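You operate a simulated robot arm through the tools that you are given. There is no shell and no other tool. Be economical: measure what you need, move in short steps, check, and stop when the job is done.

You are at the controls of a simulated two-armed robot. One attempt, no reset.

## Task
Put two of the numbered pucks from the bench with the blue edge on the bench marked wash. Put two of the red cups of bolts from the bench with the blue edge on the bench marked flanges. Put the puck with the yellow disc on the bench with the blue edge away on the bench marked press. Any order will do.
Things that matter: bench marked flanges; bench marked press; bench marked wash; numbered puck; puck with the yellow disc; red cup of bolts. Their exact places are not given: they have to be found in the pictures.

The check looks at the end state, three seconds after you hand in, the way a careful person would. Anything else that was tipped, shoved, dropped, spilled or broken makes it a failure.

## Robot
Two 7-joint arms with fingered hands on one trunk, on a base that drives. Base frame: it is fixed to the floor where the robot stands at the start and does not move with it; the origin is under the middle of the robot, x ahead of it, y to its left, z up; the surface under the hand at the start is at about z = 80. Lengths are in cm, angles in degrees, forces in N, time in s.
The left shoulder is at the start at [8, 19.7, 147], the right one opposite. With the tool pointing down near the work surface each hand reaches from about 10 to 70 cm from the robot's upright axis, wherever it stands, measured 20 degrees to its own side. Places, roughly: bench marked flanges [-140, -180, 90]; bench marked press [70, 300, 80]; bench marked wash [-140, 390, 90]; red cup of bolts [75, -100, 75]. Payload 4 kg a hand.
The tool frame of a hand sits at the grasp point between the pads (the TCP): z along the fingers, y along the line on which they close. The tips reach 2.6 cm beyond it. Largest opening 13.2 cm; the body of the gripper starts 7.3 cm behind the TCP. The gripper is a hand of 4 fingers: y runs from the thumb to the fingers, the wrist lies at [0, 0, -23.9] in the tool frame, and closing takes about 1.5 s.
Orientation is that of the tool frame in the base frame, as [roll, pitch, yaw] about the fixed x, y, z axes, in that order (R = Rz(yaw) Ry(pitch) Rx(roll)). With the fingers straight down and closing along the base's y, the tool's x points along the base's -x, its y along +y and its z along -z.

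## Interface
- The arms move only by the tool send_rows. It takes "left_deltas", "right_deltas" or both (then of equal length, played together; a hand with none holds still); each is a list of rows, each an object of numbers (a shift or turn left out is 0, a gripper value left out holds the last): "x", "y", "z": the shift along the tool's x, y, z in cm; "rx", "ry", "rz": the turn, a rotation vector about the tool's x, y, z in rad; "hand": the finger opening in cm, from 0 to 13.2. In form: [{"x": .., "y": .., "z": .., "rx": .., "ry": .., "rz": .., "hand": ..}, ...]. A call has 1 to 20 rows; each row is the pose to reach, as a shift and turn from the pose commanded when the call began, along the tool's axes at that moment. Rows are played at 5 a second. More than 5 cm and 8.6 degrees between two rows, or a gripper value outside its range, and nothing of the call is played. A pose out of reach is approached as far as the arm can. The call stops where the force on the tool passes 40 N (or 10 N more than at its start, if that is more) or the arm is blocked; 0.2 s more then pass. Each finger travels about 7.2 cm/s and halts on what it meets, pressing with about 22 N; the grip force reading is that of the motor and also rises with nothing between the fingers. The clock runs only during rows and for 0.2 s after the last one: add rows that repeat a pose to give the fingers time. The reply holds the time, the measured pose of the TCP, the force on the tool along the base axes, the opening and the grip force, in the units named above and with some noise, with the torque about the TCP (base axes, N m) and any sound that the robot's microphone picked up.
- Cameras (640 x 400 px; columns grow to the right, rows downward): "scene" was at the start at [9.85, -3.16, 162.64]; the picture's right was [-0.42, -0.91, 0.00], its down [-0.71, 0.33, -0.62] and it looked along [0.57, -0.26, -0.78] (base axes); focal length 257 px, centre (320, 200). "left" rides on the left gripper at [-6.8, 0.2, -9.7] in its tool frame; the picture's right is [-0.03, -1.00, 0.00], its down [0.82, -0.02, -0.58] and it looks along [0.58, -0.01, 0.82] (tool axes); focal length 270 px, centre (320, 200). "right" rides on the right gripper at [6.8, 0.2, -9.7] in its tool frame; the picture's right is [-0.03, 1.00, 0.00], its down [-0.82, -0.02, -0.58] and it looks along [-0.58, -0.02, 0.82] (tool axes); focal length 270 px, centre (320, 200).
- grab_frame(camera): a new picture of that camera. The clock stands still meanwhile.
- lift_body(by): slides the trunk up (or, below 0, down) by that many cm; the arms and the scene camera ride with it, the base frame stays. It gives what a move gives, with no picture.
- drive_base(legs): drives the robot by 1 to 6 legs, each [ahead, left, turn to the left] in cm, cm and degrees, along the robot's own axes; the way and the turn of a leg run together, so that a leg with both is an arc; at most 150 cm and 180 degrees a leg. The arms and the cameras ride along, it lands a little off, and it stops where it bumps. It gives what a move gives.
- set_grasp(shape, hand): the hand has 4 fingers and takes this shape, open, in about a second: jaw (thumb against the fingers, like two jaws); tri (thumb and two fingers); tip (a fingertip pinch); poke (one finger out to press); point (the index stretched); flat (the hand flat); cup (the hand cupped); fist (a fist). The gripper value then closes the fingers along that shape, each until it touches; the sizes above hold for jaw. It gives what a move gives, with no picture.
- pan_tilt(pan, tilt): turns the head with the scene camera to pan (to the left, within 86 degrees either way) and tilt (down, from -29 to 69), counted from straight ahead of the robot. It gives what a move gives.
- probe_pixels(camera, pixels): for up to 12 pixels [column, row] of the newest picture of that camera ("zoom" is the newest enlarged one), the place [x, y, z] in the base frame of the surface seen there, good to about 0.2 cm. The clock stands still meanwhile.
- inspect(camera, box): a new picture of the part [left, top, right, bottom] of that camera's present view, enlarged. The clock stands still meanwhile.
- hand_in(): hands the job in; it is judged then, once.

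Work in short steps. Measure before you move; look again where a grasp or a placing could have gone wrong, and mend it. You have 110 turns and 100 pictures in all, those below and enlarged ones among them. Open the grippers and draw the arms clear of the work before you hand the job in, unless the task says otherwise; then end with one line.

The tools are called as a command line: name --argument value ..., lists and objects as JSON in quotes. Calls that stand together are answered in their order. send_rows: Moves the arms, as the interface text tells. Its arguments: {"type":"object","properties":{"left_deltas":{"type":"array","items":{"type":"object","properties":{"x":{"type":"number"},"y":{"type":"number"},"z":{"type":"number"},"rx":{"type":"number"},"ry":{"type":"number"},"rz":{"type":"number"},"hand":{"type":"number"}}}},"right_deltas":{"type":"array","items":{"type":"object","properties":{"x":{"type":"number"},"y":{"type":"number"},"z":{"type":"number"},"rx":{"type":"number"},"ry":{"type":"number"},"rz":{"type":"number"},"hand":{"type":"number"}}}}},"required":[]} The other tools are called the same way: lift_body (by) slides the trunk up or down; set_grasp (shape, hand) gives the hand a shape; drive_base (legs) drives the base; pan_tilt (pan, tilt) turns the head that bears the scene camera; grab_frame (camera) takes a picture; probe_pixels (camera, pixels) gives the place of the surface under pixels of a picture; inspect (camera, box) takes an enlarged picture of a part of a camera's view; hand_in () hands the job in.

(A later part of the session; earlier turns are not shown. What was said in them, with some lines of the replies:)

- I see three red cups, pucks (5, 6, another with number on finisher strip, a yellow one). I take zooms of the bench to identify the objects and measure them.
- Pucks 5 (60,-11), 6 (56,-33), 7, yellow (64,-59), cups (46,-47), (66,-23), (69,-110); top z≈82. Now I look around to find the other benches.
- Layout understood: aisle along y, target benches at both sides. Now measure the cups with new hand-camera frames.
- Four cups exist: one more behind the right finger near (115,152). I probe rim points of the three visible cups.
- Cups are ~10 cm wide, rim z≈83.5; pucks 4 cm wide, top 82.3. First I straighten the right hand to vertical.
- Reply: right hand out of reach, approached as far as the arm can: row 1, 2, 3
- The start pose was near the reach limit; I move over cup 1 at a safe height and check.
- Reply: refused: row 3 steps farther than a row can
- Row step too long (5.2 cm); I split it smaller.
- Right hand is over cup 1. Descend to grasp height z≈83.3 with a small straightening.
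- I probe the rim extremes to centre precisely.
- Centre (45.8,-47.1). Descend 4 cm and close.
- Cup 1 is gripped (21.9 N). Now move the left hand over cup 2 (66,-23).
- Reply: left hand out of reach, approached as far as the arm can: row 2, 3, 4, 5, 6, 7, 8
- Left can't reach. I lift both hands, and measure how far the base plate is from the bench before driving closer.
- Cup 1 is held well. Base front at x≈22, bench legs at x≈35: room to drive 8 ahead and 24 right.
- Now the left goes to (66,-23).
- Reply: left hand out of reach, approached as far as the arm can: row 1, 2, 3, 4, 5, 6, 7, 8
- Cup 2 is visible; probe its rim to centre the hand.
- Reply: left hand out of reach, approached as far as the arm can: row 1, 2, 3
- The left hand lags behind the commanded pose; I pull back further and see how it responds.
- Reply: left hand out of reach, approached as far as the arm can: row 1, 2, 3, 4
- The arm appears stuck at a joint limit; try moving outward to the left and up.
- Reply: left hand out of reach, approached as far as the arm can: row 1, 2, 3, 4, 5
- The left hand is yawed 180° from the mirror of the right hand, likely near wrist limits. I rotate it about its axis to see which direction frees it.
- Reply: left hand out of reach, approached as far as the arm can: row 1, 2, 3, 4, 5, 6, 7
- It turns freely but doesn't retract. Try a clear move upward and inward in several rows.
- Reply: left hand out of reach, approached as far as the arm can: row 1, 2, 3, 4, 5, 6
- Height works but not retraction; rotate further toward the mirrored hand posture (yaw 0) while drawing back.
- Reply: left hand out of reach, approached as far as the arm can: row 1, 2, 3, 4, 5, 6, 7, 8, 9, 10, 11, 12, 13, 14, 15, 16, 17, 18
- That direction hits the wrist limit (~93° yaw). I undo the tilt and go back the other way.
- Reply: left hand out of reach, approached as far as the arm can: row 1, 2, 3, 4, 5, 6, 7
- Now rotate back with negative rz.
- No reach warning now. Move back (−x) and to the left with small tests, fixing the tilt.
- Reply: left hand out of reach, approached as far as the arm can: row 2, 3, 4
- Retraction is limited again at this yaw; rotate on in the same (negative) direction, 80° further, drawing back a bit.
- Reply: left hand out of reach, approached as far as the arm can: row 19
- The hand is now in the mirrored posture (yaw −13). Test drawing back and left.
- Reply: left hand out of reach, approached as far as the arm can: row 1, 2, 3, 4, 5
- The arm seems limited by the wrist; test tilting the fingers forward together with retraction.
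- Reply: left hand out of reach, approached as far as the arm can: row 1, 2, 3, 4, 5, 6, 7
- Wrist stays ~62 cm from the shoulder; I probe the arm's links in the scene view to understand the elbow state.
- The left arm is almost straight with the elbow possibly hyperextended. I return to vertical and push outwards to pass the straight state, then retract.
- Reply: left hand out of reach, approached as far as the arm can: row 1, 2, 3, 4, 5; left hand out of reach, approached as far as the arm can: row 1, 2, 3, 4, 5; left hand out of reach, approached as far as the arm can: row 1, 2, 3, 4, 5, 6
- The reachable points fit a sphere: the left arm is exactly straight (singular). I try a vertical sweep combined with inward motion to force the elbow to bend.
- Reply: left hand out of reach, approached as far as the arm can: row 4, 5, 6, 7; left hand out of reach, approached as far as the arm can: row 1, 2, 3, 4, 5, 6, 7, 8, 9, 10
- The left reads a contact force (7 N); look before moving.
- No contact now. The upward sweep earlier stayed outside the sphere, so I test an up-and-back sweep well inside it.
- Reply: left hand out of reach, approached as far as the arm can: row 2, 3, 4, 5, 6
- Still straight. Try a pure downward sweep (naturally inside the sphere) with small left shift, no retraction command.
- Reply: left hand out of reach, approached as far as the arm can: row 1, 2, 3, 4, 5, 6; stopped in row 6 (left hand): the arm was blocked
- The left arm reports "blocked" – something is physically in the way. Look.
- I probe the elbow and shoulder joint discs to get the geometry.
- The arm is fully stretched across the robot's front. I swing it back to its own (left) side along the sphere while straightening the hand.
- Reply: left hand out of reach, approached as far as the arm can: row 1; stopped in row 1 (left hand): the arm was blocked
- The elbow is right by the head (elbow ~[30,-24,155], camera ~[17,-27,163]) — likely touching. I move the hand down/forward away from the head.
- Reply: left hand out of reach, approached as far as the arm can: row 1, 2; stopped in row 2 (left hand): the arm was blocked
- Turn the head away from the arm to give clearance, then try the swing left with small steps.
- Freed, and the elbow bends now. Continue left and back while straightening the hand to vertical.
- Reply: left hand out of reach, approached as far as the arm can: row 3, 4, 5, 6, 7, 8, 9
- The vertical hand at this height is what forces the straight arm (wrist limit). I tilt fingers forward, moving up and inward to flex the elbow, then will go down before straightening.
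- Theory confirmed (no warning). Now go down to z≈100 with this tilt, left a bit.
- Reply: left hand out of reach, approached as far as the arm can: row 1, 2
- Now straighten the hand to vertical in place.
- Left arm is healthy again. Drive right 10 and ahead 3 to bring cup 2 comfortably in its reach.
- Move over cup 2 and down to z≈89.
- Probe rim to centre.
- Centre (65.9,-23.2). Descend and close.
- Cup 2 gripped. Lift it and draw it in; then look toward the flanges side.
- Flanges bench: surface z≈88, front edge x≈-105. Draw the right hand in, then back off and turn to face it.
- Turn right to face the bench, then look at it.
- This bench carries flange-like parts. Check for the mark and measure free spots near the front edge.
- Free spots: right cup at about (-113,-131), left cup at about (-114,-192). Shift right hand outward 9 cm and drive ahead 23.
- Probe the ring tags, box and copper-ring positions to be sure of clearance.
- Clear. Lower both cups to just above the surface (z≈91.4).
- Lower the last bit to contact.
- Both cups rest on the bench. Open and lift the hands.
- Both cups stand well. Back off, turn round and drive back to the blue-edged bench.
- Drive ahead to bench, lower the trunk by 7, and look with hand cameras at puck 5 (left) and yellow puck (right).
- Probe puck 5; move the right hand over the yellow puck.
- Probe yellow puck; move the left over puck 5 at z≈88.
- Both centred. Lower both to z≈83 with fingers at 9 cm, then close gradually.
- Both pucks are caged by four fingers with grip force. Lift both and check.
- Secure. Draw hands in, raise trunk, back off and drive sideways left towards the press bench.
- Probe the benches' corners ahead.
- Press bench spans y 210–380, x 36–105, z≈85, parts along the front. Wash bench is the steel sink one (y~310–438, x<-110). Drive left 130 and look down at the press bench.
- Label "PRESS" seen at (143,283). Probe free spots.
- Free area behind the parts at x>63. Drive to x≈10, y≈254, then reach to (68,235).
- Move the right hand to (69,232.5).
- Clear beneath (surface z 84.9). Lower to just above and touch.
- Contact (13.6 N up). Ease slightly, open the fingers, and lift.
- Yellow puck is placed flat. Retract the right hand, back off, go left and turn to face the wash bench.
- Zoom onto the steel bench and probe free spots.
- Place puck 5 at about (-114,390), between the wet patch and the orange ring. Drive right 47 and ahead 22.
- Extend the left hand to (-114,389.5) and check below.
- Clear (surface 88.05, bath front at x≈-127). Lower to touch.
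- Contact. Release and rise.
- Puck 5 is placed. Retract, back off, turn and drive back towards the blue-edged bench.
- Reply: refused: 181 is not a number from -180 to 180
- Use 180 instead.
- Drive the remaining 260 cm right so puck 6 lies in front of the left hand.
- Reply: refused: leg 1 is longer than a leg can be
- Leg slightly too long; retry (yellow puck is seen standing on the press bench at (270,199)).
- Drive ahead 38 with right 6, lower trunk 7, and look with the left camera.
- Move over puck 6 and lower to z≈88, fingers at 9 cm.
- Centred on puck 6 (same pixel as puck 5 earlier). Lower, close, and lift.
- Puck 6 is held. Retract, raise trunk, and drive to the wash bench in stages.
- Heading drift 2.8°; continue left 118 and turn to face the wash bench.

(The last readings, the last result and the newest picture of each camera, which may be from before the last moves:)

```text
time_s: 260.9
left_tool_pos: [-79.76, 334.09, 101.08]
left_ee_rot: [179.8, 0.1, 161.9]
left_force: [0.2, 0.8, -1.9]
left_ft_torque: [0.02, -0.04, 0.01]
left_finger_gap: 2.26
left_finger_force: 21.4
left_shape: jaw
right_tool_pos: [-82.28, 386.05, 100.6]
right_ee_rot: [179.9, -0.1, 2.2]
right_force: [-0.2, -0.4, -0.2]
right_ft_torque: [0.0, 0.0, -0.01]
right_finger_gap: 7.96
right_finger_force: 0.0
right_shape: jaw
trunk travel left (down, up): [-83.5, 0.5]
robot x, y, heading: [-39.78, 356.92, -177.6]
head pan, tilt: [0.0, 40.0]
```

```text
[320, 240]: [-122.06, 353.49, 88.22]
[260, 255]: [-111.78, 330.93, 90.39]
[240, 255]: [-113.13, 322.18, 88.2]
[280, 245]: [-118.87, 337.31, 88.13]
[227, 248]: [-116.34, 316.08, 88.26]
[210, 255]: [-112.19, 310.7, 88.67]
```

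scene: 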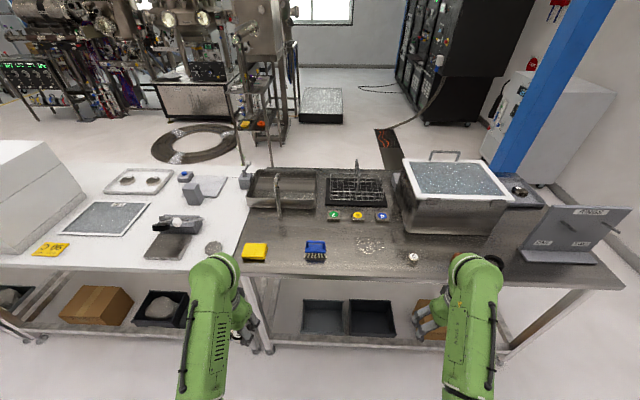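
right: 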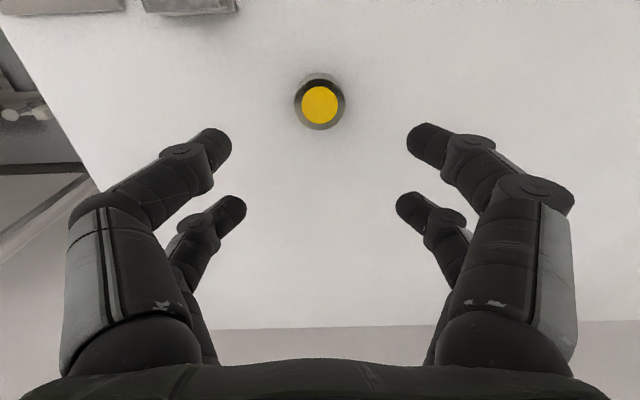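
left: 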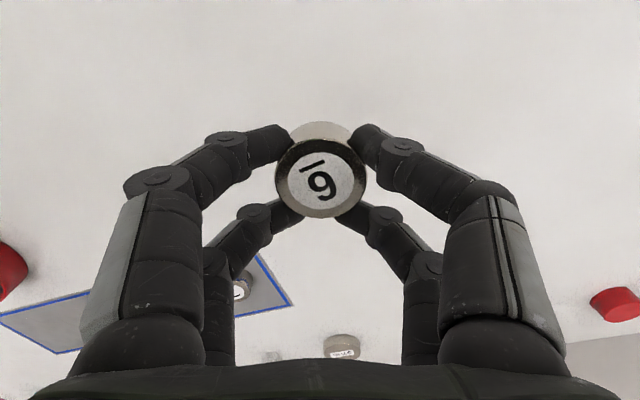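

Puck 5 stands at (412,257). Gap between yellow sponge (y≤334) and brush (y≥347): place at (-114,341). Drive ahead 21, right 6.

drive_base --legs '[[20, -7, -2.4]]'

grab_frame --camera "left"

probe_pixels --camera "left" --pixels '[[320, 90], [200, 90], [440, 90], [320, 280], [150, 130], [480, 130]]'

```text
time_s: 262.6
left_tool_pos: [-100.72, 342.19, 101.25]
left_ee_rot: [180.0, -0.1, 159.5]
left_force: [-0.5, -0.7, -3.2]
left_ft_torque: [0.01, 0.03, -0.04]
left_finger_gap: 2.26
left_finger_force: 22.1
left_shape: jaw
right_tool_pos: [-101.04, 394.37, 100.77]
right_ee_rot: [179.9, 0.1, 0.0]
right_force: [0.5, -0.5, 0.4]
right_ft_torque: [0.03, 0.05, 0.0]
right_finger_gap: 7.95
right_finger_force: 0.0
right_shape: jaw
trunk travel left (down, up): [-83.5, 0.5]
robot x, y, heading: [-59.71, 363.24, -179.9]
head pan, tilt: [0.0, 40.0]
```

```text
30 pictures are left
```

left: 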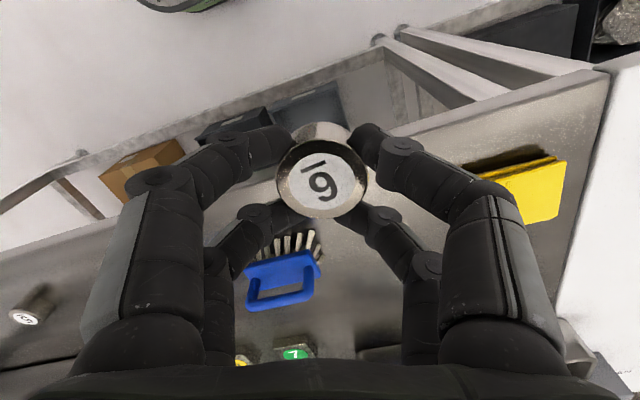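

```text
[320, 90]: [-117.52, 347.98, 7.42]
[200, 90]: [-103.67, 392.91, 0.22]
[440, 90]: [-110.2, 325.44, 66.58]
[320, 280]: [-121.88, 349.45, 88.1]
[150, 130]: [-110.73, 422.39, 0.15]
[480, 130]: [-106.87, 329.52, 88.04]
```

Move over the gap (-115,340.7) and check.

send_rows --left_deltas '[{"x": 3.3, "y": -1.6}, {"x": 6.6, "y": -3.1}, {"x": 9.9, "y": -4.7}, {"x": 13, "y": -6.3}, {"x": 13, "y": -6.3}]'

grab_frame --camera "left"

probe_pixels --camera "left" --pixels '[[320, 90], [250, 90], [400, 90], [200, 120], [460, 120], [170, 170], [470, 160], [320, 270]]'

```text
time_s: 263.8
left_tool_pos: [-115.42, 340.9, 101.06]
left_ee_rot: [179.9, 0.1, 159.5]
left_force: [0.7, 0.7, -2.7]
left_ft_torque: [0.0, 0.01, 0.01]
left_finger_gap: 2.22
left_finger_force: 22.1
left_shape: jaw
right_tool_pos: [-101.34, 394.4, 100.61]
right_ee_rot: [179.9, 0.0, -0.1]
right_force: [-0.8, 0.1, 0.4]
right_ft_torque: [0.0, 0.02, 0.02]
right_finger_gap: 7.96
right_finger_force: 0.1
right_shape: jaw
trunk travel left (down, up): [-83.5, 0.5]
robot x, y, heading: [-59.92, 363.15, -179.8]
head pan, tilt: [0.0, 40.0]
```

```text
29 pictures are left
```

left: 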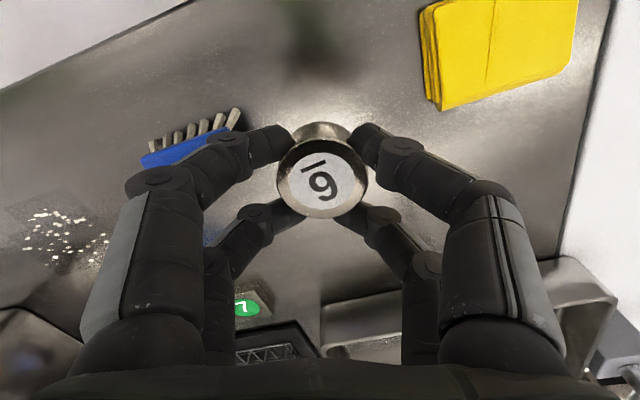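

```text
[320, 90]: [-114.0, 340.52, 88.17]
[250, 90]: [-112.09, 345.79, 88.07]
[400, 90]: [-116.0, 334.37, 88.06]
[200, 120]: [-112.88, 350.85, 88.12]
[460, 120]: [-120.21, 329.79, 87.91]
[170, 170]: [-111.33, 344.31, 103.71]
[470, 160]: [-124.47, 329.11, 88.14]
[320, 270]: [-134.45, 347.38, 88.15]
```

Shift 4 cm deeper to gain clearance from brush and sponge, then lower to touch.

send_rows --left_deltas '[{"x": 3.6, "y": -1.7}, {"x": 3.6, "y": -1.7, "z": 3}, {"x": 3.6, "y": -1.7, "z": 6}, {"x": 3.6, "y": -1.7, "z": 8.5}, {"x": 3.6, "y": -1.7, "z": 9.5}, {"x": 3.6, "y": -1.7, "z": 9.8}, {"x": 3.6, "y": -1.7, "z": 10}, {"x": 3.6, "y": -1.7, "z": 10}]'

```text
time_s: 265.6
left_tool_pos: [-119.35, 340.62, 90.93]
left_ee_rot: [179.8, 0.1, 159.6]
left_force: [-0.3, 0.3, -0.2]
left_ft_torque: [-0.01, -0.06, 0.0]
left_finger_gap: 2.2
left_finger_force: 21.7
left_shape: jaw
right_tool_pos: [-101.4, 394.42, 100.53]
right_ee_rot: [179.9, -0.1, 0.0]
right_force: [-0.2, 0.0, 0.5]
right_ft_torque: [0.01, 0.0, -0.04]
right_finger_gap: 7.97
right_finger_force: 0.1
right_shape: jaw
trunk travel left (down, up): [-83.5, 0.5]
robot x, y, heading: [-60.33, 363.54, -179.7]
head pan, tilt: [0.0, 40.0]
```

Force rose from −2.7 to −0.2 N: just touching. Down 0.1 more, release to 5.5 cm, and rise.

send_rows --left_deltas '[{"z": 0.1}, {"z": 0.1, "hand": 3.5}, {"z": 0.1, "hand": 5.5}, {"z": 0.1}, {"z": 0.1}, {"z": 0.1}, {"z": -3}, {"z": -7}, {"z": -10}, {"z": -10}]'

grab_frame --camera "left"

```text
time_s: 267.8
left_tool_pos: [-119.3, 340.7, 101.26]
left_ee_rot: [179.8, 0.0, 159.5]
left_force: [-0.1, 0.4, -1.0]
left_ft_torque: [-0.03, 0.01, 0.03]
left_finger_gap: 5.45
left_finger_force: 0.0
left_shape: jaw
right_tool_pos: [-101.35, 394.37, 100.64]
right_ee_rot: [179.9, -0.1, -0.1]
right_force: [0.9, -0.3, -0.7]
right_ft_torque: [0.0, 0.0, -0.01]
right_finger_gap: 7.96
right_finger_force: 0.1
right_shape: jaw
trunk travel left (down, up): [-83.5, 0.5]
robot x, y, heading: [-59.96, 363.0, -180.0]
head pan, tilt: [0.0, 40.0]
```

```text
28 pictures are left
```

left: 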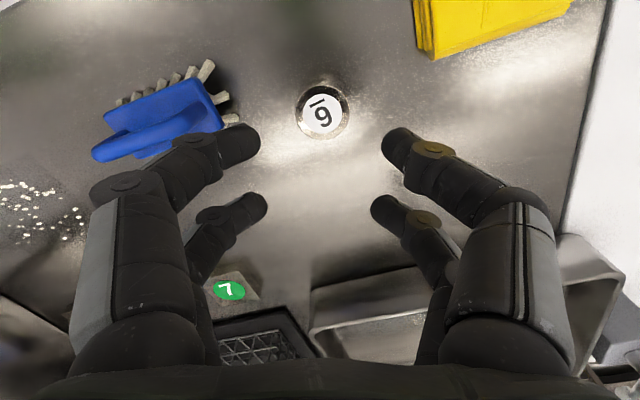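

Puck 6 sits flat. Retract the left hand, open both, back off and take a last look.

send_rows --left_deltas '[{"x": -4, "y": 1.5}, {"x": -8, "y": 3}, {"x": -12, "y": 4.5}, {"x": -16, "y": 6}, {"x": -17, "y": 6.5}, {"x": -17, "y": 6.5}]'

drive_base --legs '[[-22, 0, 0]]'

send_rows --left_deltas '[{"hand": 13.2}, {}, {}, {}, {}]' --right_deltas '[{"hand": 13.2}, {}, {}, {}, {}]'

inspect --camera "scene" --box '[190, 150, 590, 320]'

```text
time_s: 269.2
left_tool_pos: [-101.14, 340.91, 101.14]
left_ee_rot: [179.8, 0.3, 159.6]
left_force: [-0.5, 0.9, -0.5]
left_ft_torque: [0.03, -0.02, -0.02]
left_finger_gap: 5.47
left_finger_force: 0.1
left_shape: jaw
right_tool_pos: [-101.37, 394.52, 100.58]
right_ee_rot: [179.9, -0.1, -0.1]
right_force: [0.1, 0.3, 0.0]
right_ft_torque: [-0.01, 0.0, -0.01]
right_finger_gap: 7.94
right_finger_force: 0.1
right_shape: jaw
trunk travel left (down, up): [-83.5, 0.5]
robot x, y, heading: [-59.83, 363.39, -180.1]
head pan, tilt: [0.0, 40.0]
```

```text
time_s: 270.9
left_tool_pos: [-79.4, 340.92, 100.88]
left_ee_rot: [179.9, 0.4, 159.6]
left_force: [0.3, -0.8, 0.1]
left_ft_torque: [-0.01, -0.02, -0.05]
left_finger_gap: 5.45
left_finger_force: 0.1
left_shape: jaw
right_tool_pos: [-79.8, 394.43, 100.54]
right_ee_rot: [179.9, -0.3, 0.0]
right_force: [-0.3, 0.3, 0.7]
right_ft_torque: [0.01, -0.03, 0.01]
right_finger_gap: 7.94
right_finger_force: 0.0
right_shape: jaw
trunk travel left (down, up): [-83.5, 0.5]
robot x, y, heading: [-37.32, 363.71, -179.7]
head pan, tilt: [0.0, 40.0]
```

```text
time_s: 272.1
left_tool_pos: [-79.07, 340.89, 101.23]
left_ee_rot: [179.9, 0.2, 159.7]
left_force: [0.0, 0.0, -0.5]
left_ft_torque: [0.03, -0.02, 0.01]
left_finger_gap: 13.22
left_finger_force: 0.0
left_shape: jaw
right_tool_pos: [-79.51, 394.52, 100.67]
right_ee_rot: [179.9, -0.1, -0.1]
right_force: [-0.5, 0.3, 0.2]
right_ft_torque: [-0.01, -0.05, 0.02]
right_finger_gap: 13.2
right_finger_force: 0.0
right_shape: jaw
trunk travel left (down, up): [-83.5, 0.5]
robot x, y, heading: [-37.92, 363.76, -179.7]
head pan, tilt: [0.0, 40.0]
```

```text
1.60 times, centred on (390, 235) of scene
```

zoom: 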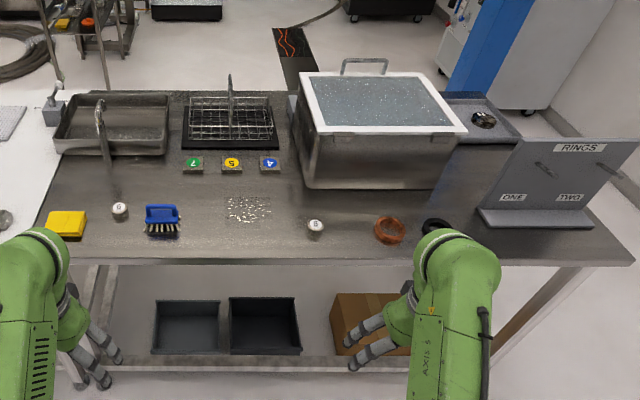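

Pucks 5 and 6 stand upright on the wash bench. The yellow puck is on the press bench and both cups are on the flanges bench. The hands are open and clear, so I hand in.

hand_in

```text
The job is handed in.
```

The job is handed in: pucks 5 and 6 are on the wash bench, two red cups of bolts are on the flanges bench, and the yellow-disc puck is on the press bench. I read the "PRESS" label. I saw no label on the wash or flanges benches, so I identified those by their given positions.
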